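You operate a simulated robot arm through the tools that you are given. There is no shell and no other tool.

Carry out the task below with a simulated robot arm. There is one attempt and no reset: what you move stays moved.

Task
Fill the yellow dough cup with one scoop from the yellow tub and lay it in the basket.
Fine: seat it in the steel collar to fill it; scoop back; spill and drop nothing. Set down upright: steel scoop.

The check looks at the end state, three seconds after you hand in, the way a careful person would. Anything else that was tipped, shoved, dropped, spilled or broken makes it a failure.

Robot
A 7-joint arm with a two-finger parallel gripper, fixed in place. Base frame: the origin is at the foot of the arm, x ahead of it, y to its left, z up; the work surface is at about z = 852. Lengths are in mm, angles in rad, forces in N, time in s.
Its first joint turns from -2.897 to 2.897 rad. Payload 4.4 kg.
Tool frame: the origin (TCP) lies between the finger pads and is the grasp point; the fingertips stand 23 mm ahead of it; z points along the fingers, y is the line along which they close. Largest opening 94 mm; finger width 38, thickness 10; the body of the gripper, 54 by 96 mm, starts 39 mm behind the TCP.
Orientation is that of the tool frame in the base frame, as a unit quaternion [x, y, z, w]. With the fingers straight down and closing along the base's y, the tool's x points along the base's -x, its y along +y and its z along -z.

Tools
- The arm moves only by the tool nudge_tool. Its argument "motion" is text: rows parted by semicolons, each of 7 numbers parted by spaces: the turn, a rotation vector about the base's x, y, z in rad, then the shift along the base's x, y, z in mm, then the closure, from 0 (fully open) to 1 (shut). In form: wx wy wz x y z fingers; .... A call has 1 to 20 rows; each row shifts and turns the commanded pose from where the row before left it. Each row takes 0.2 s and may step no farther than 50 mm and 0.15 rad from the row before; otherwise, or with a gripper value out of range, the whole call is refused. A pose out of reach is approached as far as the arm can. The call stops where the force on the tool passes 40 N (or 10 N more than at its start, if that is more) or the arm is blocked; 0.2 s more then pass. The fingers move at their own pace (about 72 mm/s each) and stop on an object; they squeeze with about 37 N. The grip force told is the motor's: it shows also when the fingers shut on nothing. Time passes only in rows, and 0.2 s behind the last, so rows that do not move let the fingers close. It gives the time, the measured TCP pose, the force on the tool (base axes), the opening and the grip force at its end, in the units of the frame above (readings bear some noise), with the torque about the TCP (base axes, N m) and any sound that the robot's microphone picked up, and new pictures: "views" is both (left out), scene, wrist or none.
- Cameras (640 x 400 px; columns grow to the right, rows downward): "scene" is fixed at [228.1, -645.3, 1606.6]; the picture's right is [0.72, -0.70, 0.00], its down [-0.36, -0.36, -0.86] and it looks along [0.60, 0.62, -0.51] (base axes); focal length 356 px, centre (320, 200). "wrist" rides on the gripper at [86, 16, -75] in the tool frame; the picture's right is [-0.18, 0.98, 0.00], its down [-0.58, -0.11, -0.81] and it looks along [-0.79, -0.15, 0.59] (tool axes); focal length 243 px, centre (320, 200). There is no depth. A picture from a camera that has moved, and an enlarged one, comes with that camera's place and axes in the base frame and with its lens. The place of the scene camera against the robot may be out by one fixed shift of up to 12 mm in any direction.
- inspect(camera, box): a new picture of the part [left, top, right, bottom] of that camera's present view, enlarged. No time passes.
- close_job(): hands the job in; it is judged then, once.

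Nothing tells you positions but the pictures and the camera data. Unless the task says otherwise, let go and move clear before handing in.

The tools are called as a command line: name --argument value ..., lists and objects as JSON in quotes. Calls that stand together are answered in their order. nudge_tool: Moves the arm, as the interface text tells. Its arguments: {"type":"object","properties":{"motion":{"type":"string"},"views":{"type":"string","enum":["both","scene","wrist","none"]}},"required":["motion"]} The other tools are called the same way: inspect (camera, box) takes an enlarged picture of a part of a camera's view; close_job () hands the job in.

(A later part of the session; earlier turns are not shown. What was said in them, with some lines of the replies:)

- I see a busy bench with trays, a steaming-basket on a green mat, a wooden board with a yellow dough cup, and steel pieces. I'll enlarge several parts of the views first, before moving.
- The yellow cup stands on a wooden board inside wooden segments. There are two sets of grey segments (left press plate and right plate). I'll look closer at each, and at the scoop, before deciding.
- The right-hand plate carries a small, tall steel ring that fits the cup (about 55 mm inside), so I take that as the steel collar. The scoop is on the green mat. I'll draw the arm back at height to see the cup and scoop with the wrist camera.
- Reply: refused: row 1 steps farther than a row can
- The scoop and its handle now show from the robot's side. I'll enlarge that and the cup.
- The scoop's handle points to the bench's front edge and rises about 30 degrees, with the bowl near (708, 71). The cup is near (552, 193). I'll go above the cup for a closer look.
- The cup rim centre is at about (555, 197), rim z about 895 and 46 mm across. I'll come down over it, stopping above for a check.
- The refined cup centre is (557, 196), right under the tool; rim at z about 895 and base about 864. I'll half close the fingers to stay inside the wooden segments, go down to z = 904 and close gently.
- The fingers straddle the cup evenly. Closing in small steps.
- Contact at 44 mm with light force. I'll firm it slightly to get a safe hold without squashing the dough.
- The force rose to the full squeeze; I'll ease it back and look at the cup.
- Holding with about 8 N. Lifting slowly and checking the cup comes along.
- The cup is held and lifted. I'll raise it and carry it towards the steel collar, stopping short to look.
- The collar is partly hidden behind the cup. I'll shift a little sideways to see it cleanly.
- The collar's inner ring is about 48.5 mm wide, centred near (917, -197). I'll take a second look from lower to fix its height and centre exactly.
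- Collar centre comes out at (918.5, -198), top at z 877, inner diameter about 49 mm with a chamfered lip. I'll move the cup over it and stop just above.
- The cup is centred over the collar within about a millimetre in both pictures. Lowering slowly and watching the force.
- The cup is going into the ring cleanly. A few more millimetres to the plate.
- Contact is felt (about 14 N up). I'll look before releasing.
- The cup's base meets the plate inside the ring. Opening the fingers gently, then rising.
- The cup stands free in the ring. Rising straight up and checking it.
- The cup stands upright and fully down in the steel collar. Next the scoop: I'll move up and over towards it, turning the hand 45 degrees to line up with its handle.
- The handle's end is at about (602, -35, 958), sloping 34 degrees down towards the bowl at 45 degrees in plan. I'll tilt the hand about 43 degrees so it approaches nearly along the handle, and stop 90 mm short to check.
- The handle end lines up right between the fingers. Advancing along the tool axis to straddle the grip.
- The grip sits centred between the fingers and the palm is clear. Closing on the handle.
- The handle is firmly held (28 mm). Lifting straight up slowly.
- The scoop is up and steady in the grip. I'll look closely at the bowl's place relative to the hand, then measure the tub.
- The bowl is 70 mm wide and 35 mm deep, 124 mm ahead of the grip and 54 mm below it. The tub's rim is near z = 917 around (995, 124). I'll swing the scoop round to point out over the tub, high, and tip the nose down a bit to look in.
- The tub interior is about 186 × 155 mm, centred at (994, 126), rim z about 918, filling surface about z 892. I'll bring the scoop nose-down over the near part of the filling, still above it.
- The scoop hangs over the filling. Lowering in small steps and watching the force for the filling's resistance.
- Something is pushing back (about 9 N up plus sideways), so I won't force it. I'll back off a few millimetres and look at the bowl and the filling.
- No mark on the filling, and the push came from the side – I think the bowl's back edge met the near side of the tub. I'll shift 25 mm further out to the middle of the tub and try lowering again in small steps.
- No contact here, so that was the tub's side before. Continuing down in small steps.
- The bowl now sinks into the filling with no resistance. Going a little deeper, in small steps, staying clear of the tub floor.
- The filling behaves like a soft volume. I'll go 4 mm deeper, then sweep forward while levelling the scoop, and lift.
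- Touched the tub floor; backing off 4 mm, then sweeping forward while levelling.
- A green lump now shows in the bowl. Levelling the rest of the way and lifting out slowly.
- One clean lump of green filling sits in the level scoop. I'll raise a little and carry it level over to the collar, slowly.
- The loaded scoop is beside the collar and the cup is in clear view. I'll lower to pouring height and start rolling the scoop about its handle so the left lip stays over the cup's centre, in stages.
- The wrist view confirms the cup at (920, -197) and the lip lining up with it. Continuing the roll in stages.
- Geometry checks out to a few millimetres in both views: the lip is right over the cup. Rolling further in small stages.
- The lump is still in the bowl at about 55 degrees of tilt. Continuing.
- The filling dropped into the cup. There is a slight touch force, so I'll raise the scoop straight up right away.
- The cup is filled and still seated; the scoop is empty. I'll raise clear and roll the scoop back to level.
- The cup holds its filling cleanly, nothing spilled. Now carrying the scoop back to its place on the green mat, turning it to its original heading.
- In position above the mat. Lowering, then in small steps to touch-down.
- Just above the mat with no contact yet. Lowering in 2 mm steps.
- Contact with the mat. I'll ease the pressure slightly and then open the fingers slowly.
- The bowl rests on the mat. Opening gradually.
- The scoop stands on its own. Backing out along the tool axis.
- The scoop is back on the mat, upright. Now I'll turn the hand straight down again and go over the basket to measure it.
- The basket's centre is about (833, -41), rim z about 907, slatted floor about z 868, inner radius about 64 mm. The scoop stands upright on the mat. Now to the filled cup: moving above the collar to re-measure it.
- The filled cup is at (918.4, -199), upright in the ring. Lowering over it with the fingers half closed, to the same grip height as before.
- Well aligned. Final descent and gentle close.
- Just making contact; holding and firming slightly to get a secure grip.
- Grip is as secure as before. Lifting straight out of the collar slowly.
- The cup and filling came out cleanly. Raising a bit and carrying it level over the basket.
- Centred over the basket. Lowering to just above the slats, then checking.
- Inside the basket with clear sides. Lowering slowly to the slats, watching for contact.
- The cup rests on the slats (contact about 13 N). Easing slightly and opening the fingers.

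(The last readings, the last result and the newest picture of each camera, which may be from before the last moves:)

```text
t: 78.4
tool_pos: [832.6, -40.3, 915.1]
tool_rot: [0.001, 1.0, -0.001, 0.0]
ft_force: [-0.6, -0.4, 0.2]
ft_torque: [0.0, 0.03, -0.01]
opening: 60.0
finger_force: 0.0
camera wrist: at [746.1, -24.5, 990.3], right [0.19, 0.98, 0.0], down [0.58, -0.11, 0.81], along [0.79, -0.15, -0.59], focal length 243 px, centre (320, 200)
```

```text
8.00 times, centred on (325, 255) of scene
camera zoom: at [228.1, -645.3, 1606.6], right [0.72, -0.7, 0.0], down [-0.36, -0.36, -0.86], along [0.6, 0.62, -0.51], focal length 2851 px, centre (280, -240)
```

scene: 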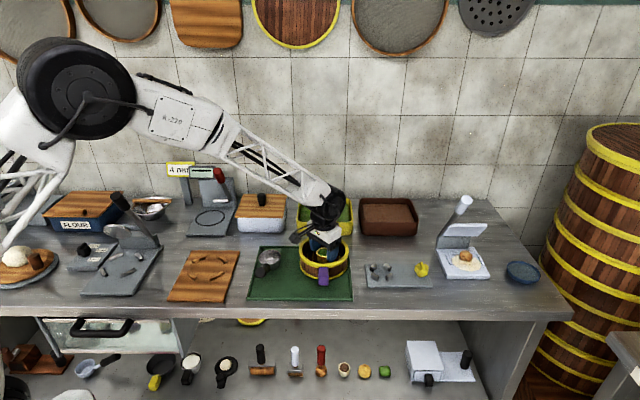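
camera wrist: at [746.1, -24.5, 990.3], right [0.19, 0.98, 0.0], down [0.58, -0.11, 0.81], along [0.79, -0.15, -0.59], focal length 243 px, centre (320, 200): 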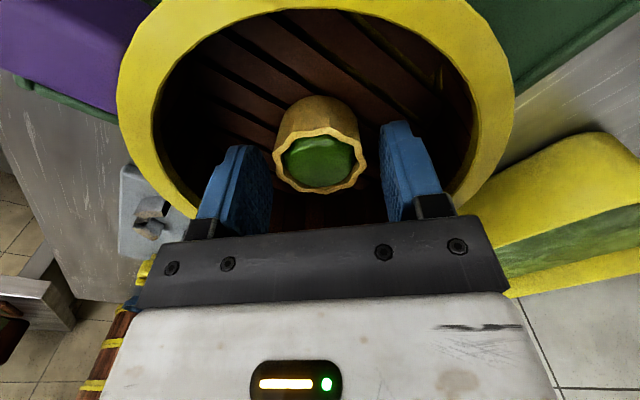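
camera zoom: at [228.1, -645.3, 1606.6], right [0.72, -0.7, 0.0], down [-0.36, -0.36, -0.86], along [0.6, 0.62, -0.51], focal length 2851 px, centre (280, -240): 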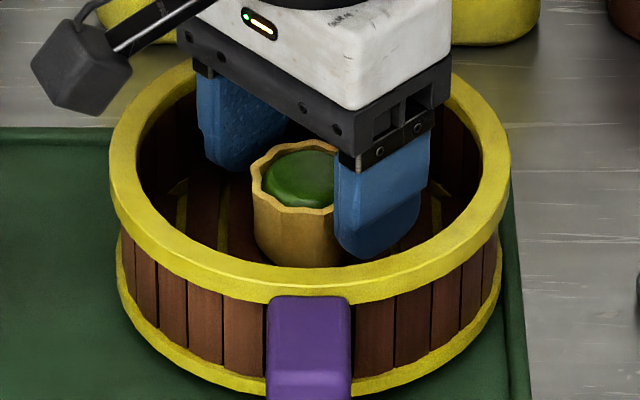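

The cup stands free and upright in the basket. Rising straight up and moving clear.

nudge_tool --motion "0 0 0 0 0 8 0.36; 0 0 0 0 0 20 0.36; 0 0 0 0 0 35 0.36; 0 0 0 0 0 40 0.3; 0 0 0 0 0 40 0.1; 0 0 0 -20 0 40 0; 0 0 0 -45 0 10 0; 0 0 0 -45 0 0 0; 0 0 0 -45 0 0 0; 0 0 0 0 0 0 0" --views "both"

inspect --camera "scene" --box '[290, 220, 360, 290]'

inspect --camera "scene" --box '[160, 180, 560, 310]'

inspect --camera "scene" --box '[240, 235, 320, 285]'

inspect --camera "scene" --box '[280, 180, 380, 250]'

```text
t: 80.6
tool_pos: [677.1, -41.3, 1108.0]
tool_rot: [0.001, 1.0, 0.0, 0.0]
ft_force: [-0.5, 0.5, 0.5]
ft_torque: [0.0, 0.0, 0.02]
opening: 94.0
finger_force: 0.0
camera wrist: at [589.9, -24.9, 1183.4], right [0.19, 0.98, 0.0], down [0.58, -0.11, 0.81], along [0.79, -0.15, -0.59], focal length 243 px, centre (320, 200)
```

scene: 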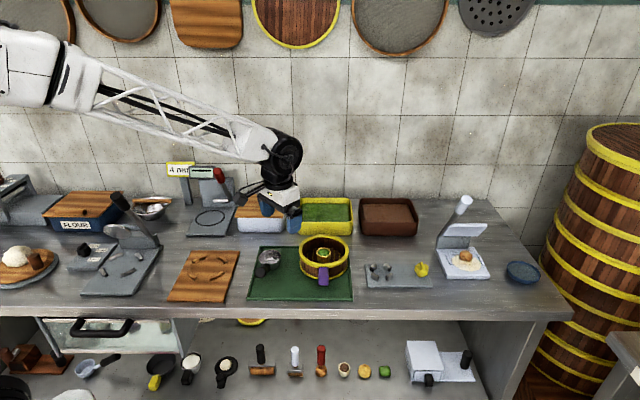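
wrist: 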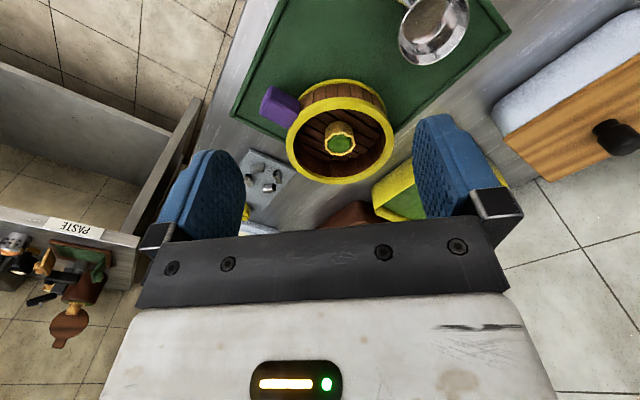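

```text
5.71 times, centred on (325, 255) of scene
camera zoom: at [228.1, -645.3, 1606.6], right [0.72, -0.7, 0.0], down [-0.36, -0.36, -0.86], along [0.6, 0.62, -0.51], focal length 2036 px, centre (291, -114)
```

zoom: 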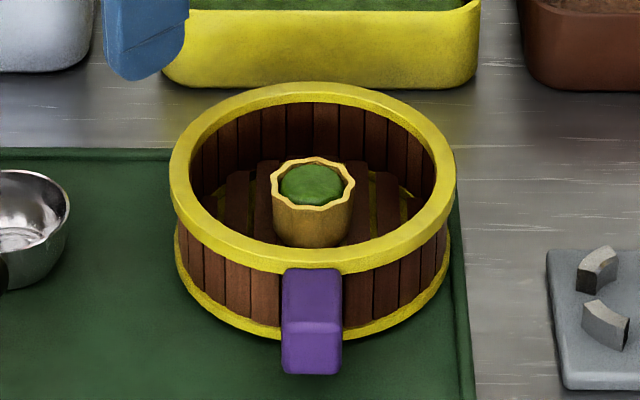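

```text
1.60 times, centred on (360, 245) of scene
camera zoom: at [228.1, -645.3, 1606.6], right [0.72, -0.7, 0.0], down [-0.36, -0.36, -0.86], along [0.6, 0.62, -0.51], focal length 570 px, centre (256, 128)
```

zoom: 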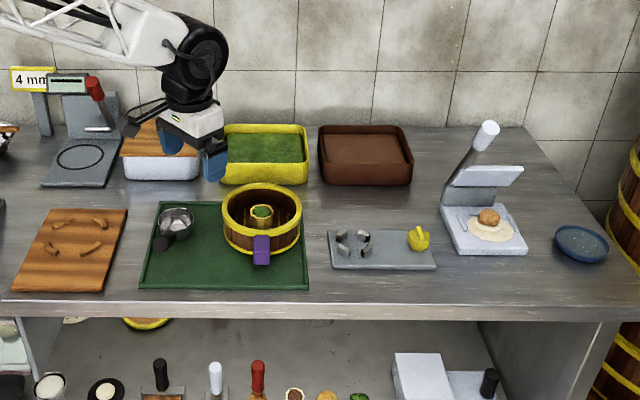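

```text
8.00 times, centred on (280, 260) of scene
camera zoom: at [228.1, -645.3, 1606.6], right [0.72, -0.7, 0.0], down [-0.36, -0.36, -0.86], along [0.6, 0.62, -0.51], focal length 2851 px, centre (640, -280)
```

zoom: 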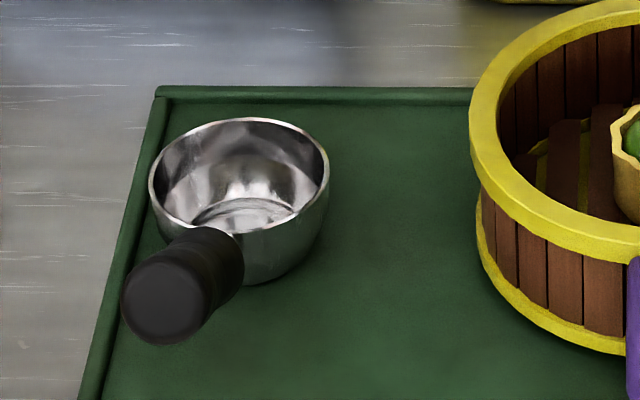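

```text
5.71 times, centred on (330, 215) of scene
camera zoom: at [228.1, -645.3, 1606.6], right [0.72, -0.7, 0.0], down [-0.36, -0.36, -0.86], along [0.6, 0.62, -0.51], focal length 2036 px, centre (263, 114)
```

zoom: 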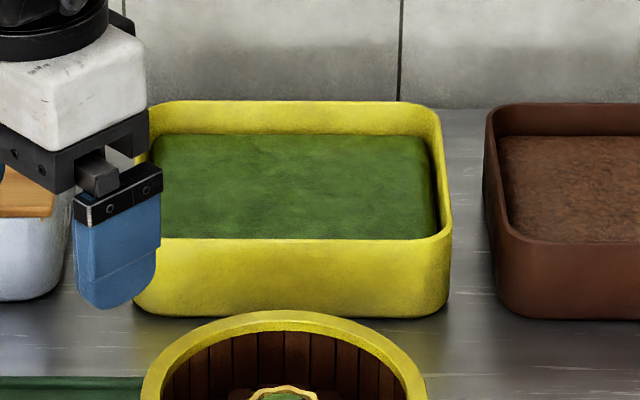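

All is in place: the filled cup stands upright in the middle of the basket, and the steel scoop is back upright on the mat. The tub, collar and everything else look undisturbed, and the arm is clear. Handing in.

close_job

```text
The job is handed in.
```

The yellow dough cup is filled with one scoop from the yellow tub and stands upright in the middle of the basket. I have handed the job in; no result has come back yet.

- **Cup:** I seated it in the steel collar on the right-hand plate to fill it. The lump went in cleanly, and I saw no spill in the pictures.
- **Scoop:** It is back on the green mat, upright and within a few millimetres of where it started.
- **Contacts:** While lowering the scoop, I touched the near side of the tub and then its floor, at roughly 10 to 17 N. While pouring, the scoop may also have brushed the cup lightly. I backed off each time, and neither the tub nor the cup looked moved afterwards.

Nothing else looks tipped or shoved, and the arm is clear of the bench.
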